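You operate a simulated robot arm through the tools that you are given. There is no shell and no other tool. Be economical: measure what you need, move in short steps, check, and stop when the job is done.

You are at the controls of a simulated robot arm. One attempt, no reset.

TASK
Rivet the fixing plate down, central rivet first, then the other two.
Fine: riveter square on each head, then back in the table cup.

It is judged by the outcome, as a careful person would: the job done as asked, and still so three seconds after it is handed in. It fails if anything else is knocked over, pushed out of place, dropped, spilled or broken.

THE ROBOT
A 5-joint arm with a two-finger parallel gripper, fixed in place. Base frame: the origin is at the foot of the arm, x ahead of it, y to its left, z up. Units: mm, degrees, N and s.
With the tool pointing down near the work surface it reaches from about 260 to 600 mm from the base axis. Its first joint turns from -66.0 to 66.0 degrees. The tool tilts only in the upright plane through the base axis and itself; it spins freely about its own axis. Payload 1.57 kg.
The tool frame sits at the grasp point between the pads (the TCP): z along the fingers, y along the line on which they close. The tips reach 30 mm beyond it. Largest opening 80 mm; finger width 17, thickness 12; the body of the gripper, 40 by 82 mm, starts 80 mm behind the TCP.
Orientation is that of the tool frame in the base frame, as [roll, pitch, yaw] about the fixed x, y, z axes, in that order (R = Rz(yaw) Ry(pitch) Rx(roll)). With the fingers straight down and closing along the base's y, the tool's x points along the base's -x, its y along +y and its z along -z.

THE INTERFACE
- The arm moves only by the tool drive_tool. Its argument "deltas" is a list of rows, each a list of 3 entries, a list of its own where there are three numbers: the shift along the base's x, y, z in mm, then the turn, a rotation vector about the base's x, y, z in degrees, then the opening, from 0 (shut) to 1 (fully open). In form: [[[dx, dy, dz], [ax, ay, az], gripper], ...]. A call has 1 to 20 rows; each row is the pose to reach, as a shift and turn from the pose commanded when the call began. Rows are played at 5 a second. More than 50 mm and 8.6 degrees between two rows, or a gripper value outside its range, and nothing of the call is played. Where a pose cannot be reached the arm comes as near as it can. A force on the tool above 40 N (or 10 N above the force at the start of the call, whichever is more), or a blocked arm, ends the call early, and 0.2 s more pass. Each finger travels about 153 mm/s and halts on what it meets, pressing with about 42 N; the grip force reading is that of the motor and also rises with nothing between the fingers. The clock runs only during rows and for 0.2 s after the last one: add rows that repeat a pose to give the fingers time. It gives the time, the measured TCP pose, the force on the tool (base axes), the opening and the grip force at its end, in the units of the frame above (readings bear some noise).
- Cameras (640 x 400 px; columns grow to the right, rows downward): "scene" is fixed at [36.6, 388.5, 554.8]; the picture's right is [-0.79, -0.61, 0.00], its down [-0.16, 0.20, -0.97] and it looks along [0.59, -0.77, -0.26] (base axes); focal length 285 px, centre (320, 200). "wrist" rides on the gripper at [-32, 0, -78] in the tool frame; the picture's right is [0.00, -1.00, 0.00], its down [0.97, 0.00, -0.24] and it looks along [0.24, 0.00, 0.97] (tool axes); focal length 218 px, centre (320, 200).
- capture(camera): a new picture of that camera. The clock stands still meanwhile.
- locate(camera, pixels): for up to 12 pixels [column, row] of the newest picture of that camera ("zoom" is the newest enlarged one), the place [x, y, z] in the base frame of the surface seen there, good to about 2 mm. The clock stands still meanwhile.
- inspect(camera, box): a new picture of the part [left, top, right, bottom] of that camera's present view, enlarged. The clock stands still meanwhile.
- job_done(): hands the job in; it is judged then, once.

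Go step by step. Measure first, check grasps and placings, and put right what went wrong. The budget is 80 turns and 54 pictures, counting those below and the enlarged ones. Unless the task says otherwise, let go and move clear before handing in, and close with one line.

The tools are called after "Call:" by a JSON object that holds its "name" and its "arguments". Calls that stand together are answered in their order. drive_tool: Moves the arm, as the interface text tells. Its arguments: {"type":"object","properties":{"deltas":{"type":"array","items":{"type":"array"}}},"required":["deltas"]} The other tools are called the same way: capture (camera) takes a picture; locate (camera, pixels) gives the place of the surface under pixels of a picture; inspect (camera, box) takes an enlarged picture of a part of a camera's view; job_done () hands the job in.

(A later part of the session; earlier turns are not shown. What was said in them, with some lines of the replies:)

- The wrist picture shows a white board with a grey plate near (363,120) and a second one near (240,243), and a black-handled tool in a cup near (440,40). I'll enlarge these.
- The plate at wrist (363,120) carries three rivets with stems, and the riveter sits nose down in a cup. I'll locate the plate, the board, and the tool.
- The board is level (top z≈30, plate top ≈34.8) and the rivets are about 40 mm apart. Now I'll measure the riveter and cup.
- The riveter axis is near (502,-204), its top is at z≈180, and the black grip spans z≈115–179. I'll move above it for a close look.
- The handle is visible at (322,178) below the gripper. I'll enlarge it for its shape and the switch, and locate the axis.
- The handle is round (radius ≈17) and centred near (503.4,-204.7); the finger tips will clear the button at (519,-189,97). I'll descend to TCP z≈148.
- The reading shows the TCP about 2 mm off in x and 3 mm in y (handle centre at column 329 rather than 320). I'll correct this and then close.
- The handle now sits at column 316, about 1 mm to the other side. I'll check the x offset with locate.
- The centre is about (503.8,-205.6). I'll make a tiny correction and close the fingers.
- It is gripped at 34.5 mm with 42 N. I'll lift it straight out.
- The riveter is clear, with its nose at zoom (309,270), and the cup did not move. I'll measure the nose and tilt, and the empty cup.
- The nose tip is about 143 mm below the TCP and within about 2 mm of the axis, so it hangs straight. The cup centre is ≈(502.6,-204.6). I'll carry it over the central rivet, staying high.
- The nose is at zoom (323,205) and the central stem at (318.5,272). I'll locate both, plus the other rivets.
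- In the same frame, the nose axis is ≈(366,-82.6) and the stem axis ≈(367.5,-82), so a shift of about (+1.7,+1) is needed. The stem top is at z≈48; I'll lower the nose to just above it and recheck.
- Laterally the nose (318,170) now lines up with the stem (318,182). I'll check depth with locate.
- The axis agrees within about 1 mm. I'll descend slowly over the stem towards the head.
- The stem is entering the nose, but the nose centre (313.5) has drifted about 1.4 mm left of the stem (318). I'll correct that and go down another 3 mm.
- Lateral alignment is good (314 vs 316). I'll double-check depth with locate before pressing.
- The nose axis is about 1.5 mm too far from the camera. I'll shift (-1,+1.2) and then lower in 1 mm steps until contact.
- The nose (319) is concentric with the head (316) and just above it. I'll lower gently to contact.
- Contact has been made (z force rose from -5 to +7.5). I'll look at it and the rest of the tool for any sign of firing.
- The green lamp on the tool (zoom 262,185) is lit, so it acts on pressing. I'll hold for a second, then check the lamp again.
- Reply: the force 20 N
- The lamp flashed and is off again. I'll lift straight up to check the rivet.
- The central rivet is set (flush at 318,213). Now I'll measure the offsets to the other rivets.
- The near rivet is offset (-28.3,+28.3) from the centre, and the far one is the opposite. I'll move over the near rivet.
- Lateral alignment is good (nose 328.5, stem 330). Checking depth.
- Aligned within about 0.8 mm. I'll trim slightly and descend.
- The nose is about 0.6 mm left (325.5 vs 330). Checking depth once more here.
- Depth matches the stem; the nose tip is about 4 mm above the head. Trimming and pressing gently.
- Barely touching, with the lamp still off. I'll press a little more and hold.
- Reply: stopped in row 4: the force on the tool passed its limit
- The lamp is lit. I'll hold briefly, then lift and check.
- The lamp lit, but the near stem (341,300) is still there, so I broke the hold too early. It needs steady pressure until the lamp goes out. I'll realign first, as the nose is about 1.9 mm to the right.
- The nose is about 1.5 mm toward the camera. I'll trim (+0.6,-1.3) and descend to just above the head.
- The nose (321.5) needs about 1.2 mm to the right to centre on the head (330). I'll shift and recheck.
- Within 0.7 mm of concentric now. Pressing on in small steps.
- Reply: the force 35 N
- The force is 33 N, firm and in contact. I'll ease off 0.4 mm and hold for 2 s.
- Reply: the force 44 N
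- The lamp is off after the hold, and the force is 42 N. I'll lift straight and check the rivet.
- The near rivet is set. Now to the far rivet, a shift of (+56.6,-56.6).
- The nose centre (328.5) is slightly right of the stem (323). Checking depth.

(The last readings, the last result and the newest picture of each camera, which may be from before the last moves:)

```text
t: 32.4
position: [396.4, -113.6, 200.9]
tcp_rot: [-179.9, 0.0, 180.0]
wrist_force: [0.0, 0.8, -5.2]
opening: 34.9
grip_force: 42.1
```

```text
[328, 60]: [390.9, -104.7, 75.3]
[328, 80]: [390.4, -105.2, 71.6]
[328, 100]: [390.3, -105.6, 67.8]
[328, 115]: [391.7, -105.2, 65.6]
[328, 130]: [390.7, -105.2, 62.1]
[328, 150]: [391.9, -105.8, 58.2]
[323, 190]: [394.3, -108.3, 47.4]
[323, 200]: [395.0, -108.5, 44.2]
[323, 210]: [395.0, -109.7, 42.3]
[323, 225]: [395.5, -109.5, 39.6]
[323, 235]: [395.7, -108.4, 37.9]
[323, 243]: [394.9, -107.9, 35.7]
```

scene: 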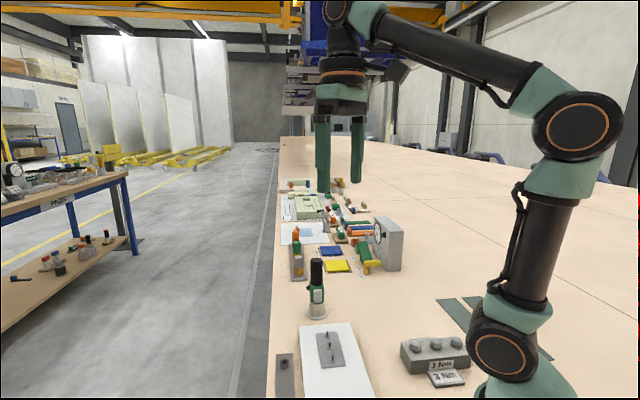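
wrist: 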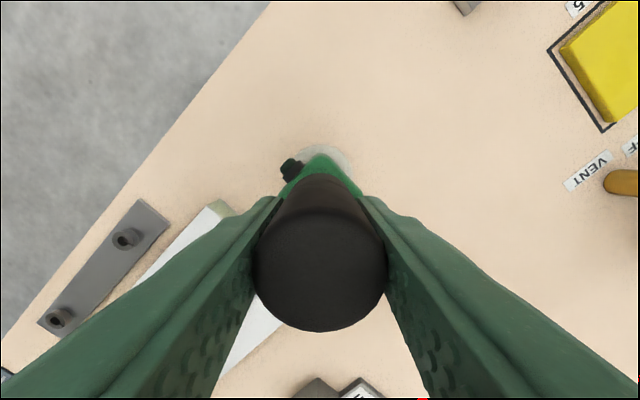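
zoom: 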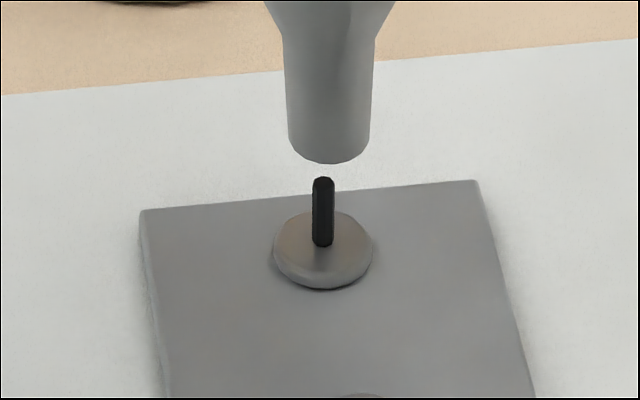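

A shift of about (+1,+0.4) is needed. I'll apply it and descend to just above the head.

Call:
{"name": "drive_tool", "arguments": {"deltas": [[[1, 0.4, -2], [0, 0, 0], 0.3], [[1, 0.4, -6], [0, 0, 0], 0.3], [[1, 0.4, -11], [0, 0, 0], 0.3], [[1, 0.4, -15], [0, 0, 0], 0.3], [[1, 0.4, -15], [0, 0, 0], 0.3]]}}

Call:
{"name": "inspect", "arguments": {"camera": "scene", "box": [317, 320, 337, 345]}}

Call:
{"name": "locate", "arguments": {"camera": "zoom", "pixels": [[322, 130], [322, 150], [322, 165], [322, 180], [322, 195], [322, 210], [322, 225]]}}

```text
t: 33.6
position: [399.3, -112.8, 184.7]
tcp_rot: [180.0, 0.1, -180.0]
wrist_force: [0.3, 0.2, -4.2]
opening: 34.4
grip_force: 41.8
```

```text
16.00 times, centred on (327, 332) of scene
```

zoom: 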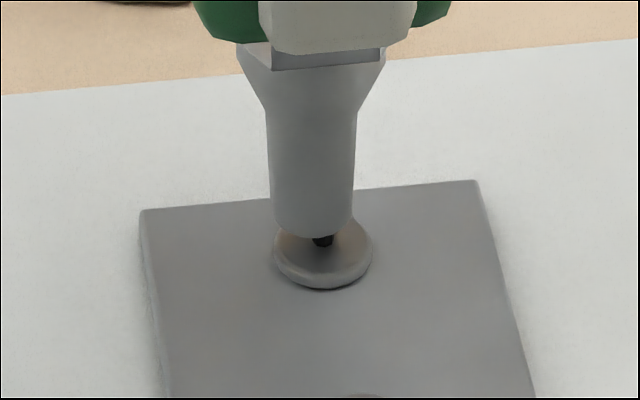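

```text
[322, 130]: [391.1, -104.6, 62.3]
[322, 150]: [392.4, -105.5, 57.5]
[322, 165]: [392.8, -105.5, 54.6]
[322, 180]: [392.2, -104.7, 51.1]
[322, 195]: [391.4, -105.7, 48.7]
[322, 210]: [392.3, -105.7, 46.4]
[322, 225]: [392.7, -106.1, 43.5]
```

The nose (312) is about 1.7 mm left of the stem (323) after drift. Trimming and lowering a little.

Call:
{"name": "drive_tool", "arguments": {"deltas": [[[-1.2, -0.6, 0], [0, 0, 0], 0.3], [[-1.2, -0.6, -1.5], [0, 0, 0], 0.3], [[-1.2, -0.6, -2.5], [0, 0, 0], 0.3], [[-1.2, -0.6, -2.5], [0, 0, 0], 0.3]]}}

Call:
{"name": "inspect", "arguments": {"camera": "scene", "box": [317, 320, 337, 345]}}

```text
t: 34.6
position: [396.4, -114.0, 182.0]
tcp_rot: [179.9, 0.1, 179.9]
wrist_force: [-0.4, 0.5, -5.4]
opening: 34.5
grip_force: 42.0
```

```text
16.00 times, centred on (327, 332) of scene
```

zoom: 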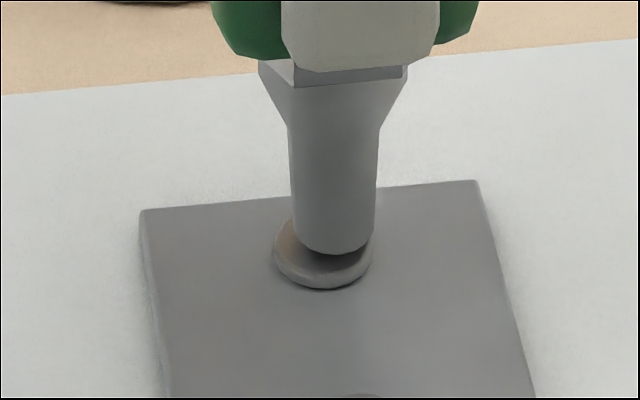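

It overshot to 334, so the arm has about ±1.5 mm of jitter between calls. I'll step back half-way and look again.

Call:
{"name": "drive_tool", "arguments": {"deltas": [[[0.7, 0.5, 0], [0, 0, 0], 0.3], [[0.7, 0.5, 0], [0, 0, 0], 0.3]]}}

Call:
{"name": "inspect", "arguments": {"camera": "scene", "box": [317, 320, 337, 345]}}

```text
t: 35.2
position: [396.9, -112.5, 182.3]
tcp_rot: [180.0, 0.0, -180.0]
wrist_force: [-0.9, 0.5, -5.2]
opening: 34.9
grip_force: 42.3
```

```text
16.00 times, centred on (327, 332) of scene
```

zoom: 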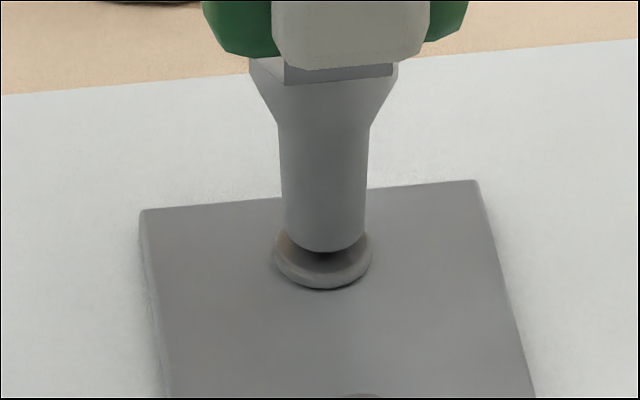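

Centred now (325.5 vs 323). Pressing.

Call:
{"name": "drive_tool", "arguments": {"deltas": [[[0, 0.2, -1], [0, 0, 0], 0.3], [[0, 0.2, -2], [0, 0, 0], 0.3], [[0, 0.2, -2.6], [0, 0, 0], 0.3], [[0, 0.2, -2.6], [0, 0, 0], 0.3]]}}

```text
t: 36.2
position: [397.4, -112.5, 180.4]
tcp_rot: [-180.0, 0.2, -180.0]
wrist_force: [-0.7, 0.0, -4.9]
opening: 34.6
grip_force: 41.7
```

No contact yet. I'll go another 1.5 mm.

Call:
{"name": "drive_tool", "arguments": {"deltas": [[[0, 0, -0.5], [0, 0, 0], 0.3], [[0, 0, -1], [0, 0, 0], 0.3], [[0, 0, -1.5], [0, 0, 0], 0.3], [[0, 0, -1.5], [0, 0, 0], 0.3]]}}

Call:
{"name": "inspect", "arguments": {"camera": "scene", "box": [300, 275, 350, 350]}}

```text
t: 37.2
position: [399.0, -113.1, 179.8]
tcp_rot: [-179.9, 0.1, 179.9]
wrist_force: [-10.6, 0.6, 27.0]
opening: 34.7
grip_force: 42.0
```

```text
5.33 times, centred on (325, 312) of scene
```

zoom: 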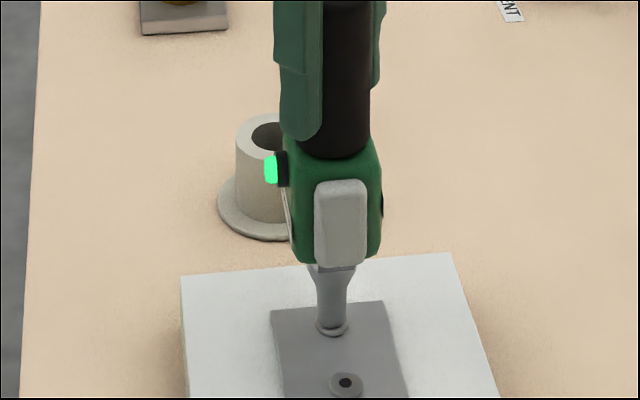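

The lamp is lit at 27 N. I'll hold for 2 s.

Call:
{"name": "drive_tool", "arguments": {"deltas": [[[0, 0, 0], [0, 0, 0], 0.3], [[0, 0, 0], [0, 0, 0], 0.3], [[0, 0, 0], [0, 0, 0], 0.3], [[0, 0, 0], [0, 0, 0], 0.3], [[0, 0, 0], [0, 0, 0], 0.3], [[0, 0, 0], [0, 0, 0], 0.3], [[0, 0, 0], [0, 0, 0], 0.3], [[0, 0, 0], [0, 0, 0], 0.3]]}}

Call:
{"name": "inspect", "arguments": {"camera": "scene", "box": [300, 275, 350, 350]}}

```text
t: 38.5
position: [397.1, -112.9, 180.6]
tcp_rot: [-180.0, 0.1, 180.0]
wrist_force: [-0.6, 0.5, 2.6]
opening: 34.5
grip_force: 42.2
stopped in row 6: the force on the tool passed its limit (the readings are from after the stop); the commanded pose is now the measured one
```

```text
5.33 times, centred on (325, 312) of scene
```

zoom: 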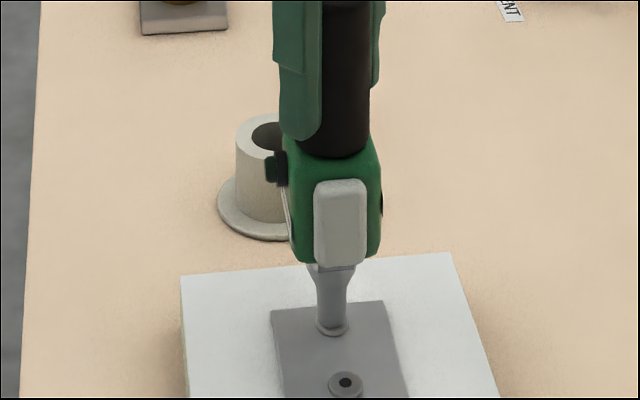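

The lamp is off after about 1 s of holding. Lifting to check.

Call:
{"name": "drive_tool", "arguments": {"deltas": [[[0, 0, 4], [0, 0, 0], 0.3], [[0, 0, 14], [0, 0, 0], 0.3], [[0, 0, 30], [0, 0, 0], 0.3], [[0, 0, 50], [0, 0, 0], 0.3], [[0, 0, 70], [0, 0, 0], 0.3], [[0, 0, 70], [0, 0, 0], 0.3]]}}

Call:
{"name": "inspect", "arguments": {"camera": "scene", "box": [290, 270, 370, 370]}}

```text
t: 39.9
position: [399.0, -113.0, 248.9]
tcp_rot: [-180.0, 0.1, -180.0]
wrist_force: [-0.6, -0.4, -4.5]
opening: 34.4
grip_force: 42.1
```

```text
4.00 times, centred on (330, 320) of scene
```

zoom: 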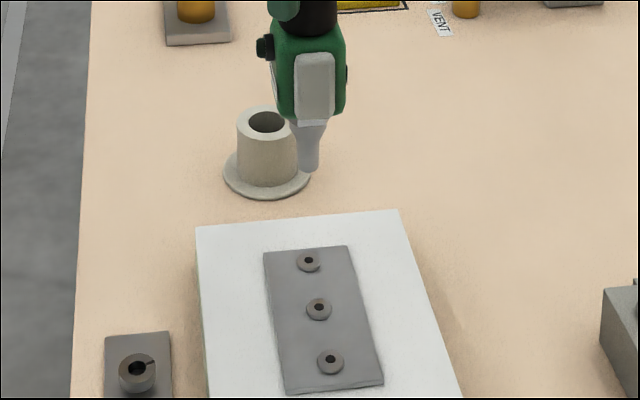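

All three rivets are set (zoom 309,260; 319,308; 330,362). Now I'll carry the tool back above the cup.

Call:
{"name": "drive_tool", "arguments": {"deltas": [[[22, -19, 3], [0, 0, 0], 0.3], [[44, -39, 3], [0, 0, 0], 0.3], [[66, -59, 3], [0, 0, 0], 0.3], [[86, -77, 3], [0, 0, 0], 0.3], [[104, -92, 3], [0, 0, 0], 0.3], [[104, -92, -25], [0, 0, 0], 0.3], [[104, -92, -45], [0, 0, 0], 0.3], [[104, -92, -45], [0, 0, 0], 0.3], [[104, -92, -45], [0, 0, 0], 0.3]]}}

Call:
{"name": "inspect", "arguments": {"camera": "scene", "box": [295, 275, 335, 325]}}

```text
t: 41.9
position: [502.0, -204.6, 205.1]
tcp_rot: [179.8, 0.1, -179.9]
wrist_force: [-0.4, -0.4, -4.9]
opening: 34.5
grip_force: 41.9
```

```text
8.00 times, centred on (315, 300) of scene
```

zoom: 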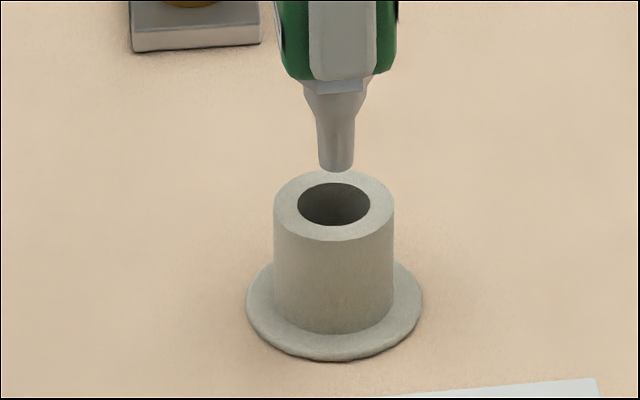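

The nose (336) is laterally aligned with the cup hole (334). Checking depth.

Call:
{"name": "locate", "arguments": {"camera": "zoom", "pixels": [[336, 140], [336, 150], [336, 160], [336, 168], [275, 207], [393, 207], [334, 173], [334, 233], [298, 205], [370, 205]]}}

```text
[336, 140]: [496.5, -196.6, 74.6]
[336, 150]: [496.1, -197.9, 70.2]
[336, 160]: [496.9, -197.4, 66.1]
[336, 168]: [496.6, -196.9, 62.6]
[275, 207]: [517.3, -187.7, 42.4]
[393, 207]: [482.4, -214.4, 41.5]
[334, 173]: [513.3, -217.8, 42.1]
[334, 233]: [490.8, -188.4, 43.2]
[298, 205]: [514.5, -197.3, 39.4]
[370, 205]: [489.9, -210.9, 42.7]
```

The nose is about 2.3 mm short of the cup axis in depth. I'll shift (+1.7,-1.6) and lower part-way.

Call:
{"name": "drive_tool", "arguments": {"deltas": [[[1.7, -1.6, 0], [0, 0, 0], 0.3], [[1.7, -1.6, -8], [0, 0, 0], 0.3], [[1.7, -1.6, -16], [0, 0, 0], 0.3], [[1.7, -1.6, -24], [0, 0, 0], 0.3], [[1.7, -1.6, -30], [0, 0, 0], 0.3], [[1.7, -1.6, -30], [0, 0, 0], 0.3]]}}

Call:
{"name": "inspect", "arguments": {"camera": "scene", "box": [295, 275, 335, 325]}}

```text
t: 43.3
position: [503.8, -207.3, 174.5]
tcp_rot: [-180.0, 0.2, 180.0]
wrist_force: [-0.7, 0.6, -4.5]
opening: 34.5
grip_force: 41.6
```

```text
8.00 times, centred on (315, 300) of scene
```

zoom: 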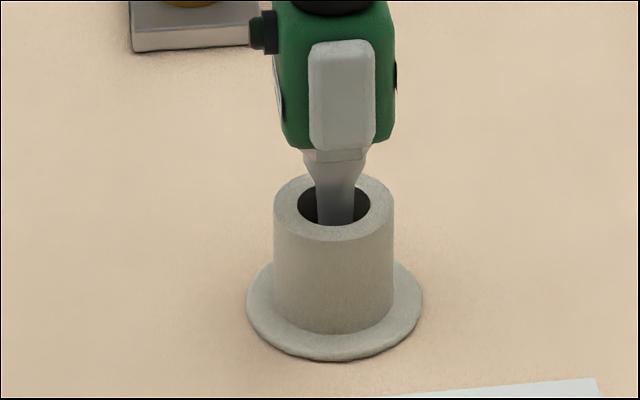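

The nose is inside the hole, centred, with no side force. Continuing down.

Call:
{"name": "drive_tool", "arguments": {"deltas": [[[0, 0, -6], [0, 0, 0], 0.3], [[0, 0, -12], [0, 0, 0], 0.3], [[0, 0, -17], [0, 0, 0], 0.3], [[0, 0, -21], [0, 0, 0], 0.3], [[0, 0, -22], [0, 0, 0], 0.3], [[0, 0, -22], [0, 0, 0], 0.3]]}}

Call:
{"name": "inspect", "arguments": {"camera": "scene", "box": [295, 275, 335, 325]}}

```text
t: 44.7
position: [501.9, -205.3, 151.4]
tcp_rot: [-180.0, 0.1, -180.0]
wrist_force: [0.6, 0.3, -5.9]
opening: 34.6
grip_force: 42.0
```

```text
8.00 times, centred on (315, 300) of scene
```

zoom: 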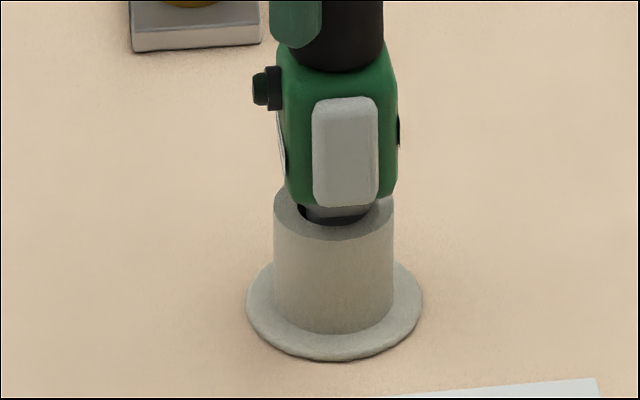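

Nearly seated; the collar is entering, slightly to the right. Small trim, then lower until the weight is taken.

Call:
{"name": "drive_tool", "arguments": {"deltas": [[[0.5, 0.4, -1], [0, 0, 0], 0.3], [[0.5, 0.4, -2], [0, 0, 0], 0.3], [[0.5, 0.4, -3], [0, 0, 0], 0.3], [[0.5, 0.4, -3], [0, 0, 0], 0.3]]}}

Call:
{"name": "inspect", "arguments": {"camera": "scene", "box": [295, 275, 335, 325]}}

```text
t: 45.7
position: [503.2, -206.5, 150.7]
tcp_rot: [-179.9, 0.1, -180.0]
wrist_force: [-0.5, 0.0, -6.1]
opening: 34.8
grip_force: 42.3
```

```text
8.00 times, centred on (315, 300) of scene
```

zoom: 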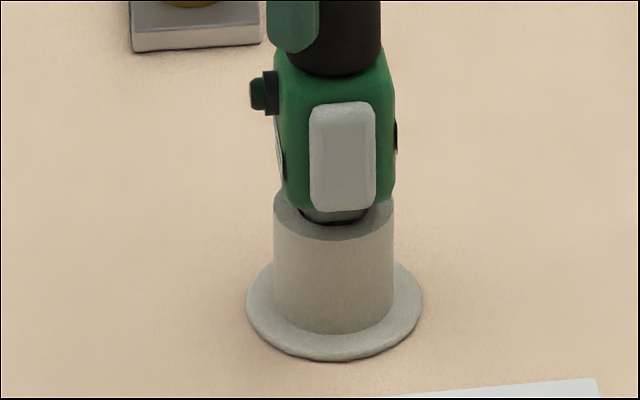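

Centred, with the weight still on the gripper. Going lower in small steps.

Call:
{"name": "drive_tool", "arguments": {"deltas": [[[0, 0, -1], [0, 0, 0], 0.3], [[0, 0, -2], [0, 0, 0], 0.3], [[0, 0, -2], [0, 0, 0], 0.3]]}}

Call:
{"name": "inspect", "arguments": {"camera": "scene", "box": [295, 275, 335, 325]}}

```text
t: 46.5
position: [503.0, -205.5, 148.5]
tcp_rot: [-179.9, 0.0, 180.0]
wrist_force: [0.3, 0.0, -6.6]
opening: 34.6
grip_force: 42.3
```

```text
8.00 times, centred on (315, 300) of scene
```

zoom: 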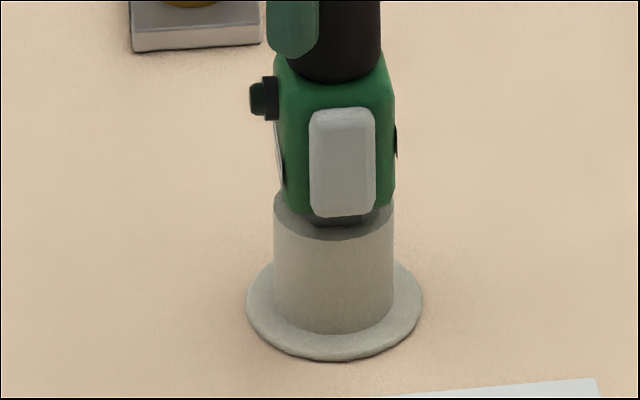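

Call:
{"name": "drive_tool", "arguments": {"deltas": [[[0, 0, -0.7], [0, 0, 0], 0.3], [[0, 0, -1.4], [0, 0, 0], 0.3], [[0, 0, -2], [0, 0, 0], 0.3], [[0, 0, -2], [0, 0, 0], 0.3]]}}

```text
t: 47.5
position: [504.0, -206.9, 147.4]
tcp_rot: [-180.0, 0.2, -180.0]
wrist_force: [-5.6, 1.8, 14.2]
opening: 34.7
grip_force: 41.8
```

The tool is seated (force now +14 N). I'll ease off slightly, then release.

Call:
{"name": "drive_tool", "arguments": {"deltas": [[[0, 0, 0.5], [0, 0, 0], 0.3], [[0, 0, 0.5], [0, 0, 0], 0.5], [[0, 0, 0.5], [0, 0, 0], 0.7], [[0, 0, 0.5], [0, 0, 0], 1], [[0, 0, 0.5], [0, 0, 0], 1]]}}

Call:
{"name": "inspect", "arguments": {"camera": "scene", "box": [280, 230, 360, 320]}}

```text
t: 48.7
position: [503.8, -207.3, 147.2]
tcp_rot: [-179.9, 0.2, -180.0]
wrist_force: [-0.1, 1.0, -0.2]
opening: 80.3
grip_force: 0.1
```

```text
4.44 times, centred on (320, 275) of scene
```

zoom: 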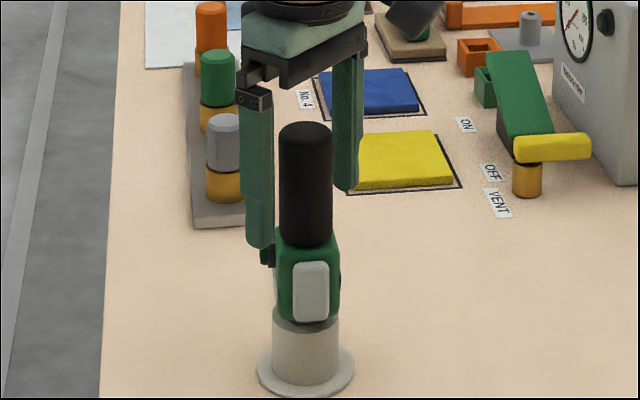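

The riveter stands upright in the cup. I'll rise straight up and clear.

Call:
{"name": "drive_tool", "arguments": {"deltas": [[[0, 0, 15], [0, 0, 0], 1], [[0, 0, 45], [0, 0, 0], 1], [[0, 0, 85], [0, 0, 0], 1], [[0, 0, 125], [0, 0, 0], 1], [[0, 0, 160], [0, 0, 0], 1], [[-40, 20, 180], [0, 0, 0], 1], [[-40, 20, 180], [0, 0, 0], 1]]}}

Call:
{"name": "capture", "arguments": {"camera": "wrist"}}

Call:
{"name": "inspect", "arguments": {"camera": "scene", "box": [280, 250, 400, 380]}}

```text
t: 50.3
position: [463.0, -186.9, 326.9]
tcp_rot: [-179.9, 0.1, -180.0]
wrist_force: [-0.2, -0.1, -0.1]
opening: 80.0
grip_force: 0.2
```

```text
3 pictures are left
```

wrist: 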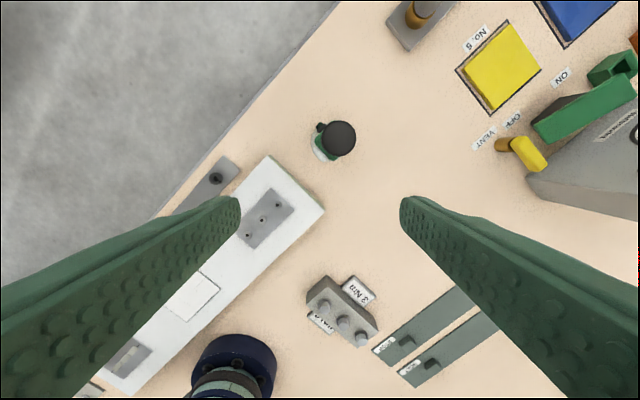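

```text
3.08 times, centred on (340, 315) of scene
```

zoom: 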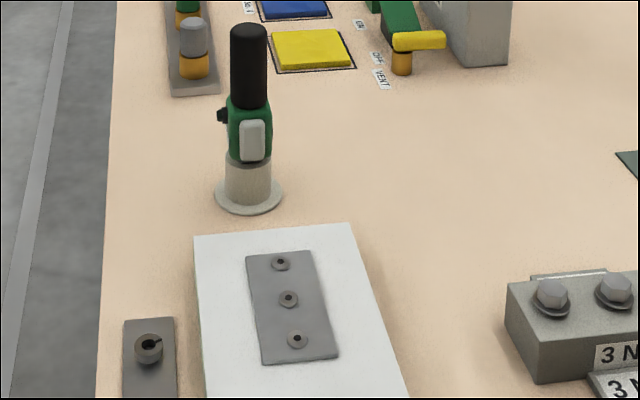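

All three rivets are set, the riveter stands upright in its cup, nothing else has moved, and the arm is clear. Handing in.

Call:
{"name": "job_done", "arguments": {}}

```text
The job is handed in.
```

The fixing plate is riveted down, central rivet first and then the other two; the near one took a second press because I lifted too soon the first time. The riveter is back in its table cup.
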